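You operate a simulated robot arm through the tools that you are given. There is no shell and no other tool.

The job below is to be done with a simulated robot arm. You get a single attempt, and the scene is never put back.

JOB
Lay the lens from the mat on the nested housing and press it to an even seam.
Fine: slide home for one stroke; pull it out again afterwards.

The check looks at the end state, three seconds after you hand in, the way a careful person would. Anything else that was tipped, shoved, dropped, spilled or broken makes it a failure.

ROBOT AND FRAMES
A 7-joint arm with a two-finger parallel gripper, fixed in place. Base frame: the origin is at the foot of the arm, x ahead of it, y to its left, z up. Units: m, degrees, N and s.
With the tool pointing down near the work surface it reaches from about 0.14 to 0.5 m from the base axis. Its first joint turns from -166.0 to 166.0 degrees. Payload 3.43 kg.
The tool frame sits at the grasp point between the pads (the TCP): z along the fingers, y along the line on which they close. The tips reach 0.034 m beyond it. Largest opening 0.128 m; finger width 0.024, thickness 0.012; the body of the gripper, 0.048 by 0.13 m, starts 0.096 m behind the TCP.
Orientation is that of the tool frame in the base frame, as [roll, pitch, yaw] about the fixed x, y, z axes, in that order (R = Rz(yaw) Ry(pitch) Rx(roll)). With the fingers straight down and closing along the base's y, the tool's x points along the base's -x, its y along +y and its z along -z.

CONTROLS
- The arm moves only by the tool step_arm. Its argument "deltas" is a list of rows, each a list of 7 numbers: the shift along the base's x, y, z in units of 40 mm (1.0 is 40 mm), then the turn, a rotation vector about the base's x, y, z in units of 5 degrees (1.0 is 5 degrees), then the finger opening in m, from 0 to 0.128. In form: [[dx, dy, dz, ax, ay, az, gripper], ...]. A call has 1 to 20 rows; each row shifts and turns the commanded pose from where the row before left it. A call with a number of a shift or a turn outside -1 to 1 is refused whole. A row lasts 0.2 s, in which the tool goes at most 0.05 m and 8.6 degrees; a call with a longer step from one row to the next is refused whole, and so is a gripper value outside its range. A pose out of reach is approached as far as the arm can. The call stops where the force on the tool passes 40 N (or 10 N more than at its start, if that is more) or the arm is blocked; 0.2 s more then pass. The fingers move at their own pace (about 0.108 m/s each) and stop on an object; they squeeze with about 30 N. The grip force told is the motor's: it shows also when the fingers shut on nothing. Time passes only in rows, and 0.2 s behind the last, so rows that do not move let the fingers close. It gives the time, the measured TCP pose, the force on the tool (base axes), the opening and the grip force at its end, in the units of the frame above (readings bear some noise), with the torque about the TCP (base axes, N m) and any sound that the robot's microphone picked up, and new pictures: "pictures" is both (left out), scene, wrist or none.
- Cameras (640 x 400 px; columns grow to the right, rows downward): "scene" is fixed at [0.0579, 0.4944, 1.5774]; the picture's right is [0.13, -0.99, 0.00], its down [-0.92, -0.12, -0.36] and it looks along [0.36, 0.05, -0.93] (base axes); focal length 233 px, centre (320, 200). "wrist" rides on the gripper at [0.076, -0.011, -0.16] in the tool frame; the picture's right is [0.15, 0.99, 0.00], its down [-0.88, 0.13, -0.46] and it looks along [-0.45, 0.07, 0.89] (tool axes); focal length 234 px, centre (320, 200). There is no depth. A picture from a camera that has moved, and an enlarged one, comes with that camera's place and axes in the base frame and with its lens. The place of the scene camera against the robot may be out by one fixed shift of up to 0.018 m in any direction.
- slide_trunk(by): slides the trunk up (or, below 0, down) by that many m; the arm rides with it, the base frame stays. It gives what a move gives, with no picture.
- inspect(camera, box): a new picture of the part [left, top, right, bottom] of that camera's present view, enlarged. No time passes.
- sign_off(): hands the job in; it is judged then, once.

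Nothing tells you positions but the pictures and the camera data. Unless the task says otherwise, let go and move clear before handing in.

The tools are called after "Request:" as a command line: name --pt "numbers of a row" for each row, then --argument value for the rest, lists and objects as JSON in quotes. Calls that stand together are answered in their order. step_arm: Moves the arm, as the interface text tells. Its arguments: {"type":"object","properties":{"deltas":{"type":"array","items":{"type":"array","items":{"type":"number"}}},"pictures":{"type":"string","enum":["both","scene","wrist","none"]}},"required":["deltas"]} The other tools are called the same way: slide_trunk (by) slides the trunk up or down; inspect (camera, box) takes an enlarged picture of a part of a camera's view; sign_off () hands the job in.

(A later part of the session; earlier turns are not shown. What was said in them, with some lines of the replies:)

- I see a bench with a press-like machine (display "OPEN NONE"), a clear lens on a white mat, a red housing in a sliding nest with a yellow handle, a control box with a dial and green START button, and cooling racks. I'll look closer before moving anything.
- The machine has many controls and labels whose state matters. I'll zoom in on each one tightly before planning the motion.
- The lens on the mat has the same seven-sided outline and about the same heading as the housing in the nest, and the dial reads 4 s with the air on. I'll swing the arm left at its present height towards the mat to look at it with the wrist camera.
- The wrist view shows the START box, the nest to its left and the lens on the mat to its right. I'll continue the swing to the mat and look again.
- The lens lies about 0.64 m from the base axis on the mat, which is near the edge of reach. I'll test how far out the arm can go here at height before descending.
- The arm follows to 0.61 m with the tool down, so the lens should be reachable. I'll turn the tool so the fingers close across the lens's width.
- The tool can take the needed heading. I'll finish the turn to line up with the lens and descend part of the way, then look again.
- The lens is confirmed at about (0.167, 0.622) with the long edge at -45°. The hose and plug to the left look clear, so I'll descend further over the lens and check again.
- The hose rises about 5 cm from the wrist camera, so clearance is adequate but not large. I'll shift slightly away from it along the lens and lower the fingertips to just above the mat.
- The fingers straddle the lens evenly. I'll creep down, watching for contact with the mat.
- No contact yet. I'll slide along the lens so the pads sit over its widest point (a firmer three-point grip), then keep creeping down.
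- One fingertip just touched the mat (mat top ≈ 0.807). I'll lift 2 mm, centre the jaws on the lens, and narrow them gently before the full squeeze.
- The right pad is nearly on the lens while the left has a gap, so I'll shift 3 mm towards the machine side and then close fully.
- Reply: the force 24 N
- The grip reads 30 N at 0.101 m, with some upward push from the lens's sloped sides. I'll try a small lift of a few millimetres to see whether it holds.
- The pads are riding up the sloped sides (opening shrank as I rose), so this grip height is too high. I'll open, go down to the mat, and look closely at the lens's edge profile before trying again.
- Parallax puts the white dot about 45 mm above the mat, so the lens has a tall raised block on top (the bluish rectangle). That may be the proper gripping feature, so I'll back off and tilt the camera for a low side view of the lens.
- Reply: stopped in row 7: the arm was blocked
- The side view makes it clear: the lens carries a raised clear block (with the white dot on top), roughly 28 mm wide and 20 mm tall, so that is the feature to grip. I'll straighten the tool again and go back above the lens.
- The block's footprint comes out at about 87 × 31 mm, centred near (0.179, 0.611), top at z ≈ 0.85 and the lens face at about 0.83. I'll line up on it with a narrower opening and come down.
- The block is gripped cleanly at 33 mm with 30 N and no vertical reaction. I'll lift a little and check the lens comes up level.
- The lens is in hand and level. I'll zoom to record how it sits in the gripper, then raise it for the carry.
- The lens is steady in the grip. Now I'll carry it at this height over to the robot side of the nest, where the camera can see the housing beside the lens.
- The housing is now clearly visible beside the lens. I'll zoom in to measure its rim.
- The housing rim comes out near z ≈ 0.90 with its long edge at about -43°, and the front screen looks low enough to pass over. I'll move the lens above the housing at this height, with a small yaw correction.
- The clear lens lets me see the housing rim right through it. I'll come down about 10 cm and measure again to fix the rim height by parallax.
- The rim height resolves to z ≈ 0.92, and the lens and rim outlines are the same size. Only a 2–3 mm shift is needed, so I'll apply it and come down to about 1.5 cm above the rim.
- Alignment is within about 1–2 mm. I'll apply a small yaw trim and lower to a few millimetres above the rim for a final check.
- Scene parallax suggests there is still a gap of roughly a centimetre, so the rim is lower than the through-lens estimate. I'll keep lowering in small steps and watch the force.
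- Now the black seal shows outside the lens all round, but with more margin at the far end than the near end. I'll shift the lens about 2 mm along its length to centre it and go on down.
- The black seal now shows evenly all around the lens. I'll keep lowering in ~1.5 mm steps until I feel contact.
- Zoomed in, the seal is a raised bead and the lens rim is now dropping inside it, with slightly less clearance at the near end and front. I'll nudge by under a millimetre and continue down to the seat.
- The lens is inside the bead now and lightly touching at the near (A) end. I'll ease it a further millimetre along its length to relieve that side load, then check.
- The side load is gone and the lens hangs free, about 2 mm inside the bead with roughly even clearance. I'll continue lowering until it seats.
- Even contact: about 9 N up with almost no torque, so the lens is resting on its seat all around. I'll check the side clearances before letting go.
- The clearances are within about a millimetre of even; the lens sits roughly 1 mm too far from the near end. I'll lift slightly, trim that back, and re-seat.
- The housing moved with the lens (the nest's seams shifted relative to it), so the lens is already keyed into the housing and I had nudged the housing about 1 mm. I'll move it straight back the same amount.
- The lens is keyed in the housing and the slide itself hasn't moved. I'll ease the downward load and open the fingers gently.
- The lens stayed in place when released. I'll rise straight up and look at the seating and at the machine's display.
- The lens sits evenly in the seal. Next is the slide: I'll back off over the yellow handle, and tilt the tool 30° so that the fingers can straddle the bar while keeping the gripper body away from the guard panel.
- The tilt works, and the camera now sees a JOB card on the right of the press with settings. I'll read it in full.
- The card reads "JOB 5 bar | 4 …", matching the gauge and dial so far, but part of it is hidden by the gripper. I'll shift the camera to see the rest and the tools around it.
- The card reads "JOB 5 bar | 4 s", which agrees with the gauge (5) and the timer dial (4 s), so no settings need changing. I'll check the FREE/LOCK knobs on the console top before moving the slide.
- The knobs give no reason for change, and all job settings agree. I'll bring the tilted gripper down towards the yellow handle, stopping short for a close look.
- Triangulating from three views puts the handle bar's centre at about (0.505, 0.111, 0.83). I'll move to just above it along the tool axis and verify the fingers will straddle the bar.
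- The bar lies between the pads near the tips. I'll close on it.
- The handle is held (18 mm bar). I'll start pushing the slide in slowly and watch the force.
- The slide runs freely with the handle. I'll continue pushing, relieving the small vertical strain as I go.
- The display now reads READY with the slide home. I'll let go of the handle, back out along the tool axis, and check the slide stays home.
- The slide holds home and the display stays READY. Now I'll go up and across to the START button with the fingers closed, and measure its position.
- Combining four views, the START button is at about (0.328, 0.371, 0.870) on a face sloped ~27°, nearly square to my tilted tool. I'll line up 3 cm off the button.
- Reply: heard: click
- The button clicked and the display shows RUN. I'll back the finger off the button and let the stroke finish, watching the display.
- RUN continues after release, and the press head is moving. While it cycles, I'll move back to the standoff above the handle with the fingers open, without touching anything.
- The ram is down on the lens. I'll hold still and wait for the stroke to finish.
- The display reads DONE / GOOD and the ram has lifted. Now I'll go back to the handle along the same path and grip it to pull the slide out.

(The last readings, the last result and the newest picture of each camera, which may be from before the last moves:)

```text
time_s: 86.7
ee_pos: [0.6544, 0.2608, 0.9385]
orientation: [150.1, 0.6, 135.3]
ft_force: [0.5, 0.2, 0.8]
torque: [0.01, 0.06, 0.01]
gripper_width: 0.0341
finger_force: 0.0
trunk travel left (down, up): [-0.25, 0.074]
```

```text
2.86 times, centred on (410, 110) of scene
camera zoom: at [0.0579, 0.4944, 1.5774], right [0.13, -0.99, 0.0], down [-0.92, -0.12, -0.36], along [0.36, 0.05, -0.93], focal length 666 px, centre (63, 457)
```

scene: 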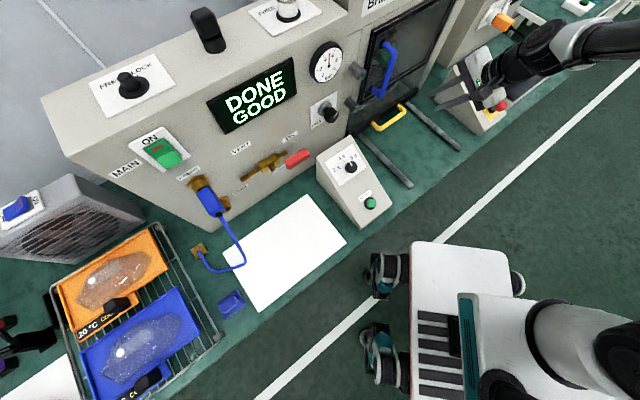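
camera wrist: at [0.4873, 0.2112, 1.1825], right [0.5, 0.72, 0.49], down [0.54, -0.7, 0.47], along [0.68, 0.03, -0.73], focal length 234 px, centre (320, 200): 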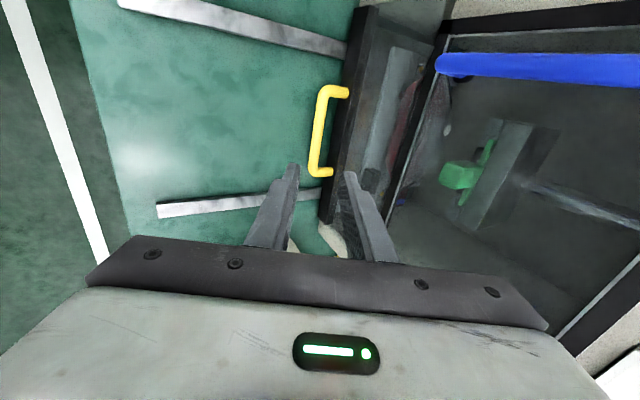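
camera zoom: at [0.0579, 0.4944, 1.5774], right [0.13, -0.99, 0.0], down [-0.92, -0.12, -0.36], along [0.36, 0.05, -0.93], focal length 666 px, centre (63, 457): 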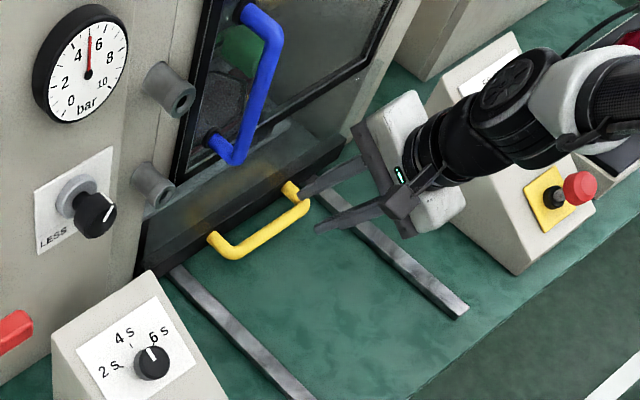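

Request:
step_arm --pt "0.25 0.26 -0.63 0 0 0 0.034" --pt "0.25 0.26 -0.63 0 0 0 0.034" --pt "0 0 0 0 0 0 0.034" --pictures "none"

Request:
inspect --camera "wrist" --box '[240, 80, 400, 240]'

```text
time_s: 87.5
ee_pos: [0.6734, 0.2813, 0.8877]
orientation: [150.1, 0.6, 135.3]
ft_force: [-0.4, 0.0, -0.2]
torque: [0.0, 0.04, 0.0]
gripper_width: 0.0338
finger_force: 0.1
trunk travel left (down, up): [-0.25, 0.074]
```

```text
2.50 times, centred on (320, 160) of wrist
camera zoom: at [0.5546, 0.2713, 1.0202], right [0.5, 0.72, 0.49], down [0.54, -0.7, 0.47], along [0.68, 0.03, -0.73], focal length 585 px, centre (320, 300)
```

zoom: 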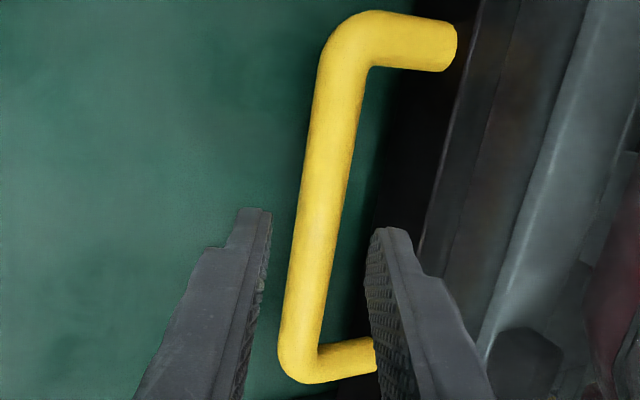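

Request:
step_arm --pt "0.17 0.175 -0.43 0 0 0 0.034" --pt "0.16 0.165 -0.41 0 0 0 0.034" --pt "0 0 0 0 0 0 0.034" --pictures "none"

Request:
inspect --camera "wrist" --box '[240, 80, 400, 240]'

```text
time_s: 88.3
ee_pos: [0.6852, 0.2962, 0.8548]
orientation: [150.0, 0.6, 135.3]
ft_force: [1.1, -0.1, 0.2]
torque: [0.02, 0.01, -0.03]
gripper_width: 0.0342
finger_force: 0.1
trunk travel left (down, up): [-0.25, 0.074]
```

```text
2.50 times, centred on (320, 160) of wrist
camera zoom: at [0.5674, 0.2846, 0.9875], right [0.5, 0.72, 0.49], down [0.54, -0.7, 0.47], along [0.68, 0.03, -0.73], focal length 585 px, centre (320, 300)
```

zoom: 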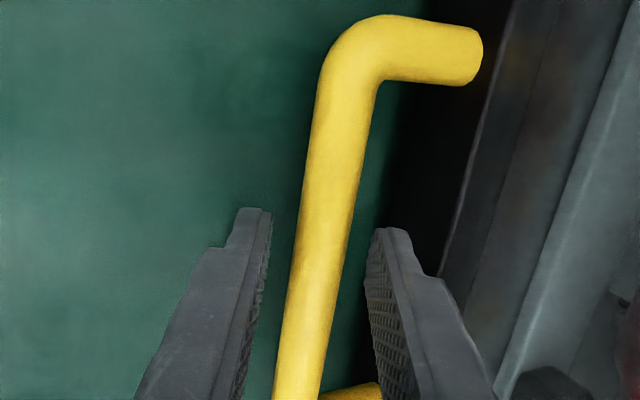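

The fingers straddle the bar as before, with no contact forces. I'll close on it and begin pulling gently.

Request:
step_arm --pt "0 0 0 0 0 0 0.026" --pt "0 0 0 0 0 0 0.02" --pt "0 0 0 0 0 0 0.014" --pt "0 0 0 0 0 0 0.008" --pt "0 0 0 0 0 0 0.008" --pt "-0.06 -0.06 0 0 0 0 0.008" --pt "-0.1 -0.1 0 0 0 0 0.008" --pictures "scene"

Request:
inspect --camera "scene" --box '[330, 40, 490, 180]'

```text
time_s: 89.9
ee_pos: [0.6796, 0.2898, 0.8559]
orientation: [150.2, 0.6, 135.3]
ft_force: [1.7, 1.0, 2.8]
torque: [-0.07, -0.2, -0.11]
gripper_width: 0.0177
finger_force: 44.8
trunk travel left (down, up): [-0.25, 0.074]
```

scene: 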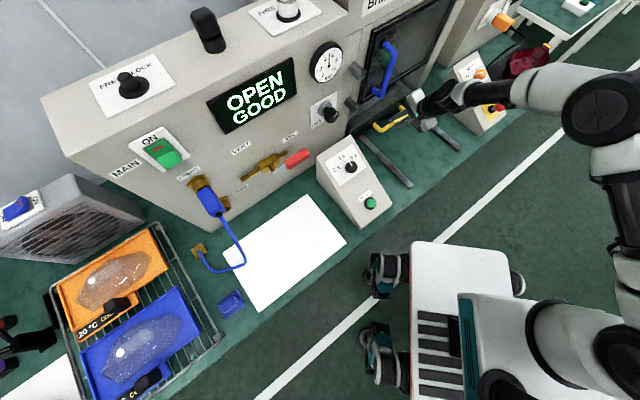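

```text
2.86 times, centred on (410, 110) of scene
camera zoom: at [0.0579, 0.4944, 1.5774], right [0.13, -0.99, 0.0], down [-0.92, -0.12, -0.36], along [0.36, 0.05, -0.93], focal length 666 px, centre (63, 457)
```

zoom: 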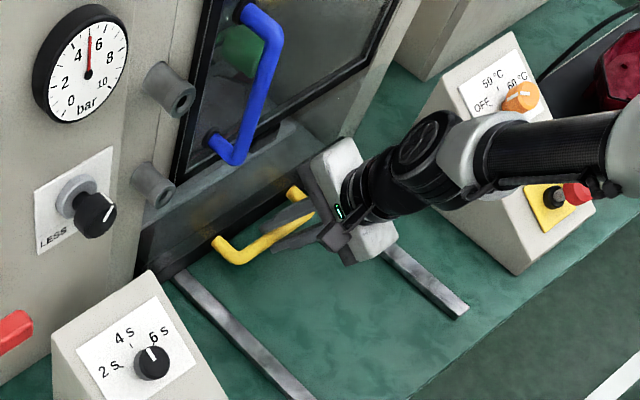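

The slide is coming out and the display shows OPEN / GOOD. I'll pull it smoothly back to where it started.

Request:
step_arm --pt "-0.15 -0.15 0 0 0 0 0.008" --pt "-0.2 -0.2 0 0 0 0 0.008" --pt "-0.22 -0.22 0 0 0 0 0.008" --pt "-0.22 -0.22 0 0 0 0 0.008" --pt "-0.22 -0.22 0 0 0 0 0.008" --pt "-0.22 -0.22 0 0 0 0 0.008" --pictures "none"

Request:
inspect --camera "scene" --box '[330, 50, 490, 190]'

```text
time_s: 91.3
ee_pos: [0.6297, 0.2389, 0.856]
orientation: [150.2, 0.6, 135.3]
ft_force: [-1.1, -1.8, 4.8]
torque: [-0.15, -0.26, -0.43]
gripper_width: 0.0177
finger_force: 45.2
trunk travel left (down, up): [-0.25, 0.074]
```

```text
2.86 times, centred on (410, 120) of scene
camera zoom: at [0.0579, 0.4944, 1.5774], right [0.13, -0.99, 0.0], down [-0.92, -0.12, -0.36], along [0.36, 0.05, -0.93], focal length 666 px, centre (63, 429)
```

zoom: 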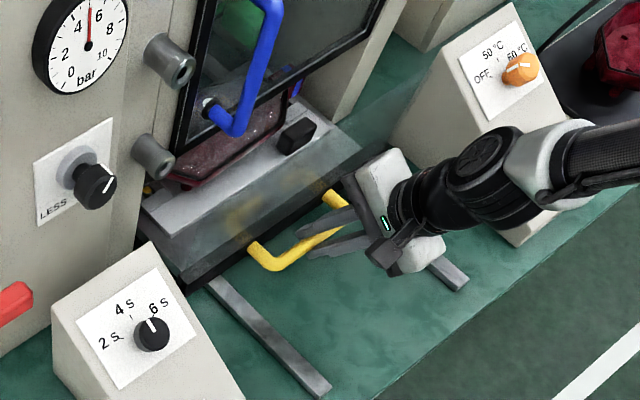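

Request:
step_arm --pt "-0.22 -0.22 0 0 0 0 0.008" --pt "-0.22 -0.22 0 0 0 0 0.008" --pt "-0.22 -0.22 0 0 0 0 0.008" --pt "-0.22 -0.22 0 0 0 0 0.008" --pt "-0.22 -0.22 0 0 0 0 0.008" --pt "-0.22 -0.22 0 0 0 0 0.008" --pictures "none"

Request:
inspect --camera "scene" --box '[340, 60, 500, 200]'

```text
time_s: 92.7
ee_pos: [0.577, 0.1864, 0.8555]
orientation: [150.1, 0.6, 135.2]
ft_force: [1.4, -3.5, 4.2]
torque: [0.0, -0.08, -0.06]
gripper_width: 0.0177
finger_force: 45.2
trunk travel left (down, up): [-0.25, 0.074]
```

```text
2.86 times, centred on (420, 130) of scene
camera zoom: at [0.0579, 0.4944, 1.5774], right [0.13, -0.99, 0.0], down [-0.92, -0.12, -0.36], along [0.36, 0.05, -0.93], focal length 666 px, centre (34, 400)
```

zoom: 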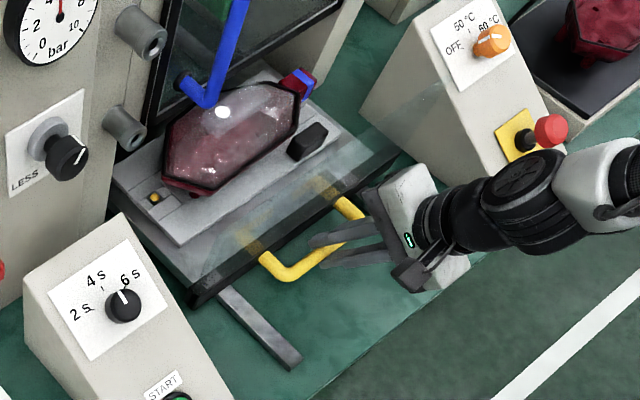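

Request:
step_arm --pt "-0.22 -0.22 0 0 0 0 0.008" --pt "-0.22 -0.22 0 0 0 0 0.008" --pt "-0.22 -0.22 0 0 0 0 0.008" --pt "-0.22 -0.22 0 0 0 0 0.008" --pt "-0.22 -0.22 0 0 0 0 0.008" --pt "-0.22 -0.22 0 0 0 0 0.008" --pt "-0.2 -0.2 0 0 0 0 0.008" --pictures "none"

Request:
step_arm --pt "-0.15 -0.15 0 0 0 0 0.008" --pt "-0.15 -0.15 0 0 0 0 0.008" --pictures "scene"

Request:
inspect --camera "scene" --box '[350, 60, 490, 190]'

```text
time_s: 94.3
ee_pos: [0.5161, 0.1256, 0.8549]
orientation: [150.2, 0.6, 135.2]
ft_force: [4.0, -6.0, 5.0]
torque: [0.03, -0.14, -0.07]
gripper_width: 0.0175
finger_force: 45.1
trunk travel left (down, up): [-0.25, 0.074]
```

```text
time_s: 94.9
ee_pos: [0.5028, 0.1127, 0.855]
orientation: [150.1, 0.6, 135.2]
ft_force: [4.7, -4.3, 5.4]
torque: [-0.02, -0.3, -0.12]
gripper_width: 0.0176
finger_force: 44.9
trunk travel left (down, up): [-0.25, 0.074]
```

scene: 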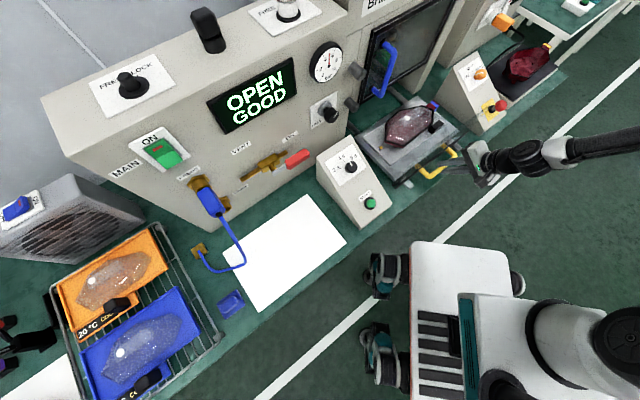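

```text
3.08 times, centred on (420, 125) of scene
camera zoom: at [0.0579, 0.4944, 1.5774], right [0.13, -0.99, 0.0], down [-0.92, -0.12, -0.36], along [0.36, 0.05, -0.93], focal length 717 px, centre (12, 431)
```

zoom: 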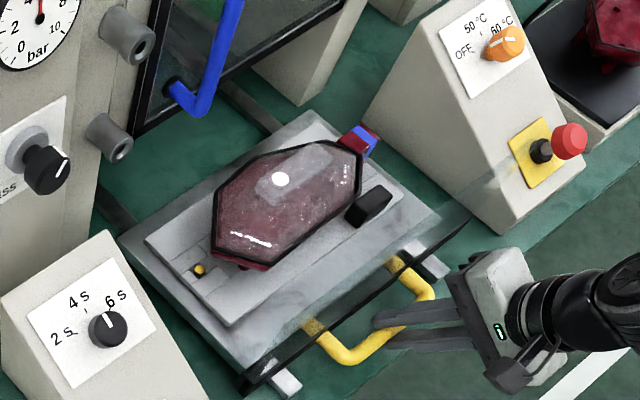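

Request:
step_arm --pt "-0.1 -0.09 0 0 0 0 0.008" --pt "-0.09 -0.085 0 0 0 0 0.008" --pt "0 0 0 0 0 0 0.008" --pictures "none"

Request:
inspect --camera "scene" --box '[380, 90, 490, 190]'

```text
time_s: 95.7
ee_pos: [0.4969, 0.1067, 0.8555]
orientation: [150.0, 0.6, 135.3]
ft_force: [8.6, -7.3, 2.8]
torque: [0.26, 0.24, 0.17]
gripper_width: 0.0178
finger_force: 45.2
trunk travel left (down, up): [-0.25, 0.074]
```

```text
4.00 times, centred on (435, 140) of scene
camera zoom: at [0.0579, 0.4944, 1.5774], right [0.13, -0.99, 0.0], down [-0.92, -0.12, -0.36], along [0.36, 0.05, -0.93], focal length 932 px, centre (-140, 440)
```

zoom: 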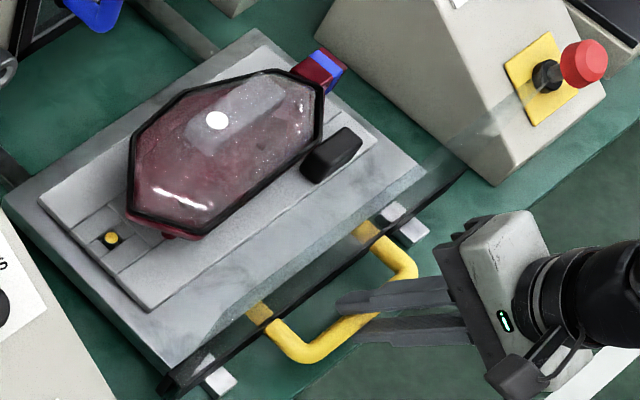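

Request:
step_arm --pt "-0.02 -0.06 0 0 0 0 0.008" --pt "0 0 0 0 0 0 0.008" --pictures "none"

Request:
step_arm --pt "0 0 0 0 0 0 0.018" --pt "0 0 0 0 0 0 0.024" --pt "0 0 0 0 0 0 0.03" --pt "0 0 0 0 0 0 0.034" --pictures "none"

Request:
inspect --camera "wrist" --box '[240, 80, 400, 240]'

Request:
inspect --camera "scene" --box '[380, 90, 490, 190]'

```text
time_s: 96.3
ee_pos: [0.496, 0.1057, 0.856]
orientation: [150.1, 0.6, 135.3]
ft_force: [5.9, -2.7, 0.7]
torque: [-0.75, -0.89, -0.82]
gripper_width: 0.0176
finger_force: 44.4
trunk travel left (down, up): [-0.25, 0.074]
```

```text
time_s: 97.3
ee_pos: [0.495, 0.1051, 0.8558]
orientation: [150.1, 0.6, 135.4]
ft_force: [0.0, 0.0, 0.1]
torque: [0.01, 0.0, 0.04]
gripper_width: 0.0342
finger_force: 0.1
trunk travel left (down, up): [-0.25, 0.074]
```

```text
2.50 times, centred on (320, 160) of wrist
camera zoom: at [0.3771, 0.0948, 0.9881], right [0.5, 0.72, 0.49], down [0.54, -0.7, 0.47], along [0.68, 0.03, -0.73], focal length 585 px, centre (320, 300)
```

zoom: 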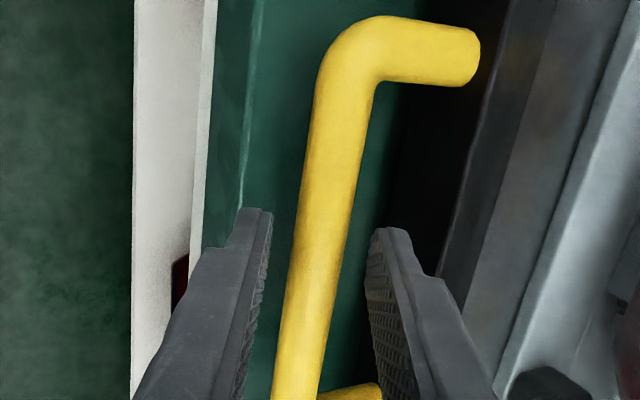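

```text
4.00 times, centred on (435, 140) of scene
camera zoom: at [0.0579, 0.4944, 1.5774], right [0.13, -0.99, 0.0], down [-0.92, -0.12, -0.36], along [0.36, 0.05, -0.93], focal length 932 px, centre (-140, 440)
```

zoom: 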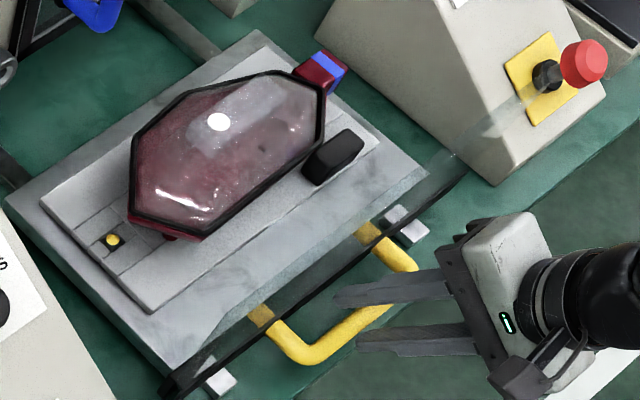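

The slide is back at its starting position and released. I'll back out along the tool axis and rise clear.

Request:
step_arm --pt "-0.1 -0.097 0.24 0 0 0 0.034" --pt "-0.2 -0.194 0.48 0 0 0 0.034" --pt "-0.3 -0.29 0.72 0 0 0 0.034" --pt "-0.3 -0.29 0.72 0 0 0 0.034" --pt "0 0 1 0 0 0 0.034" --pt "0 0 1 0 0 0 0.034" --pt "0 0 1 0 0 0 0.034" --pt "0 0 0.8 0 0 0 0.034"

Request:
inspect --camera "wrist" --box '[280, 20, 460, 220]'

Request:
inspect --camera "scene" --box '[370, 90, 450, 150]'

```text
time_s: 99.1
ee_pos: [0.4606, 0.0699, 1.0932]
orientation: [150.0, 0.6, 135.5]
ft_force: [0.5, 0.2, 0.0]
torque: [0.04, 0.01, -0.01]
gripper_width: 0.034
finger_force: 0.1
trunk travel left (down, up): [-0.25, 0.074]
camera wrist: at [0.3418, 0.06, 1.2261], right [0.5, 0.72, 0.49], down [0.54, -0.7, 0.47], along [0.68, 0.03, -0.73], focal length 234 px, centre (320, 200)
```

scene: 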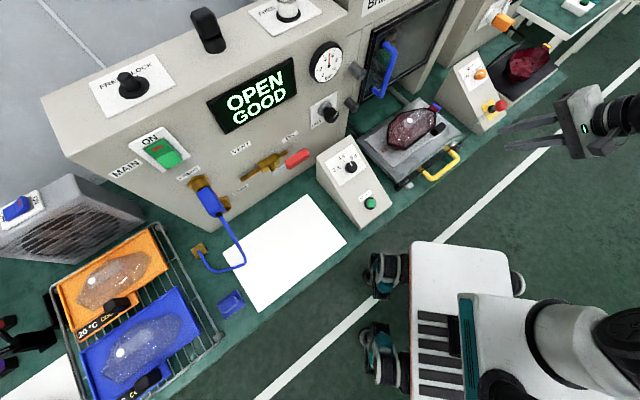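
wrist: 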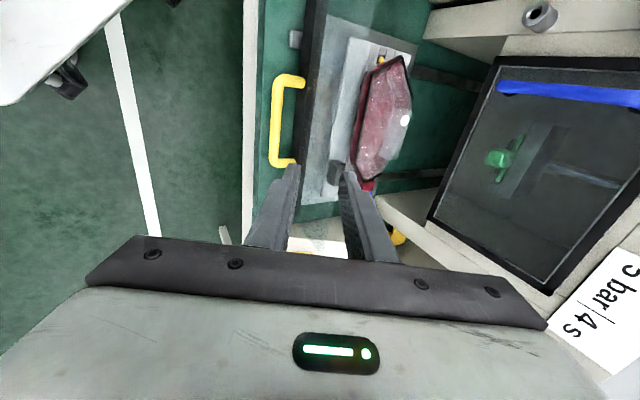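

```text
2.00 times, centred on (370, 120) of wrist
camera zoom: at [0.3418, 0.06, 1.2261], right [0.5, 0.72, 0.49], down [0.54, -0.7, 0.47], along [0.68, 0.03, -0.73], focal length 468 px, centre (220, 360)
```

zoom: 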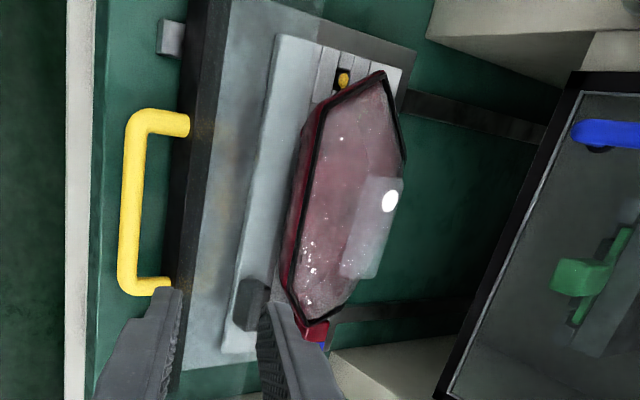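

```text
6.67 times, centred on (410, 120) of scene
camera zoom: at [0.0579, 0.4944, 1.5774], right [0.13, -0.99, 0.0], down [-0.92, -0.12, -0.36], along [0.36, 0.05, -0.93], focal length 1554 px, centre (-280, 733)
```

zoom: 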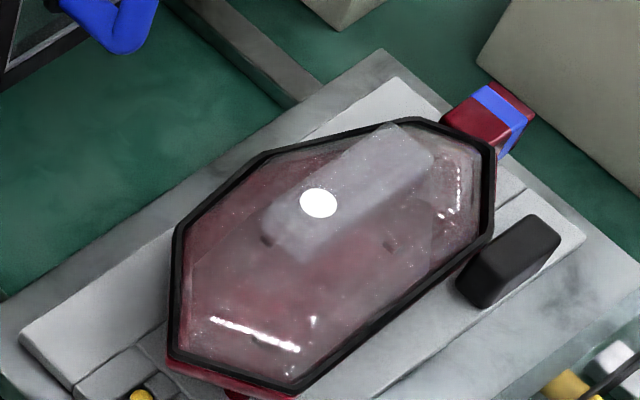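

The part is pressed: the display shows GOOD, the lens sits evenly in the seal, the slide is out and nothing else has moved. I'll rise a little further clear and make a last check.

Request:
step_arm --pt "-0.3 -0.3 0.9 0 0 0 0.034" --pt "-0.3 -0.3 0.9 0 0 0 0.034" --pt "0 0 0 0 0 0 0.034"

Request:
inspect --camera "scene" --box '[380, 95, 450, 150]'

Request:
inspect --camera "scene" --box '[150, 120, 400, 320]'

```text
time_s: 99.9
ee_pos: [0.4354, 0.0452, 1.1658]
orientation: [150.2, 0.7, 135.4]
ft_force: [0.1, -0.1, -1.0]
torque: [0.0, -0.03, -0.02]
gripper_width: 0.034
finger_force: 0.1
trunk travel left (down, up): [-0.25, 0.074]
camera wrist: at [0.3169, 0.0354, 1.2984], right [0.5, 0.72, 0.49], down [0.54, -0.7, 0.47], along [0.68, 0.03, -0.73], focal length 234 px, centre (320, 200)
```

scene: 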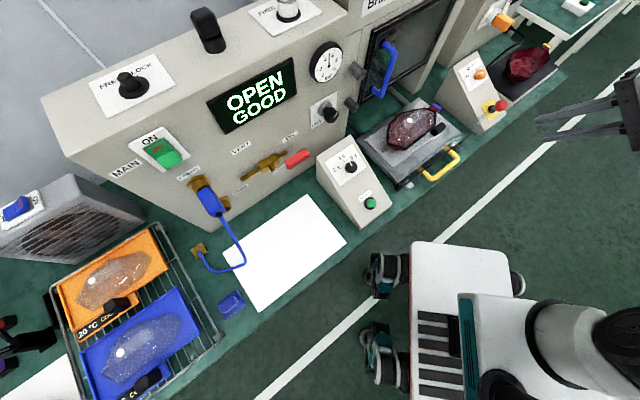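
wrist: 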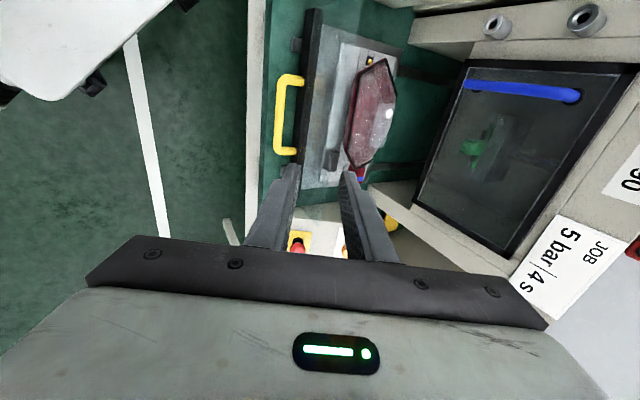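

```text
7.27 times, centred on (415, 122) of scene
camera zoom: at [0.0579, 0.4944, 1.5774], right [0.13, -0.99, 0.0], down [-0.92, -0.12, -0.36], along [0.36, 0.05, -0.93], focal length 1695 px, centre (-371, 764)
```

zoom: 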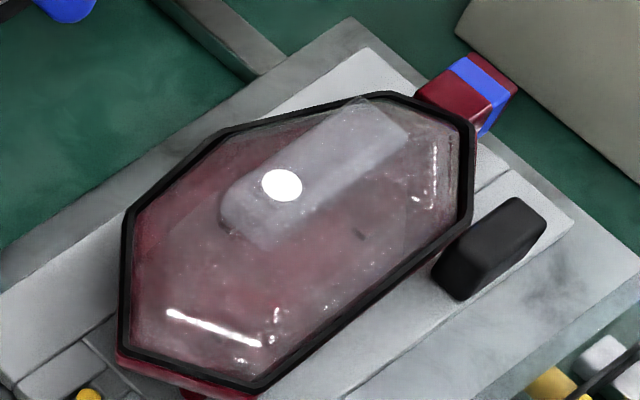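

```text
2.00 times, centred on (275, 220) of scene
camera zoom: at [0.0579, 0.4944, 1.5774], right [0.13, -0.99, 0.0], down [-0.92, -0.12, -0.36], along [0.36, 0.05, -0.93], focal length 466 px, centre (410, 160)
```

zoom: 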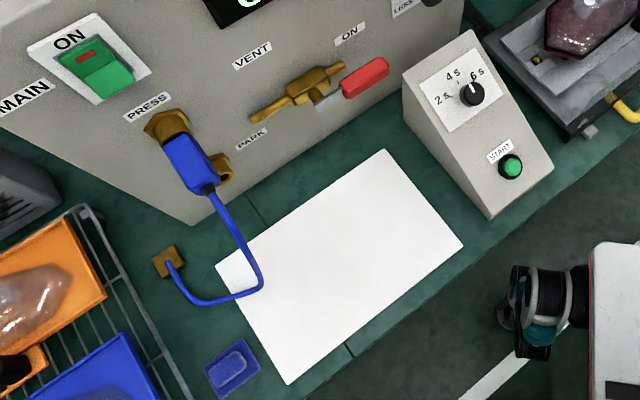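

Everything looks finished: the lens is pressed evenly into the housing, the display reads OPEN / GOOD after one stroke, and the slide is fully out. The settings and surroundings are unchanged and the arm is clear, so I'm handing in.

Request:
sign_off

```text
The job is handed in.
```

The lens from the mat is pressed into the nested housing, and the press rated the stroke GOOD. I slid the nest home, ran one stroke at 5 bar for 4 s (the values on the machine's job card, already set), and pulled the slide back to where it started.

- **Seam:** on camera the lens sits evenly inside the black seal all round. I checked this by eye only.
- **First pick-up attempt:** I gripped the lens by its sloped sides and the fingers rode up. I set it back on the mat and picked it up by the raised block on top instead.
- **Housing:** while centring the lens I nudged the housing about 1 mm in its nest. I moved most of that back; it may still sit up to 1 mm off where it was.

I saw nothing else disturbed in the final pictures, and the arm is clear.
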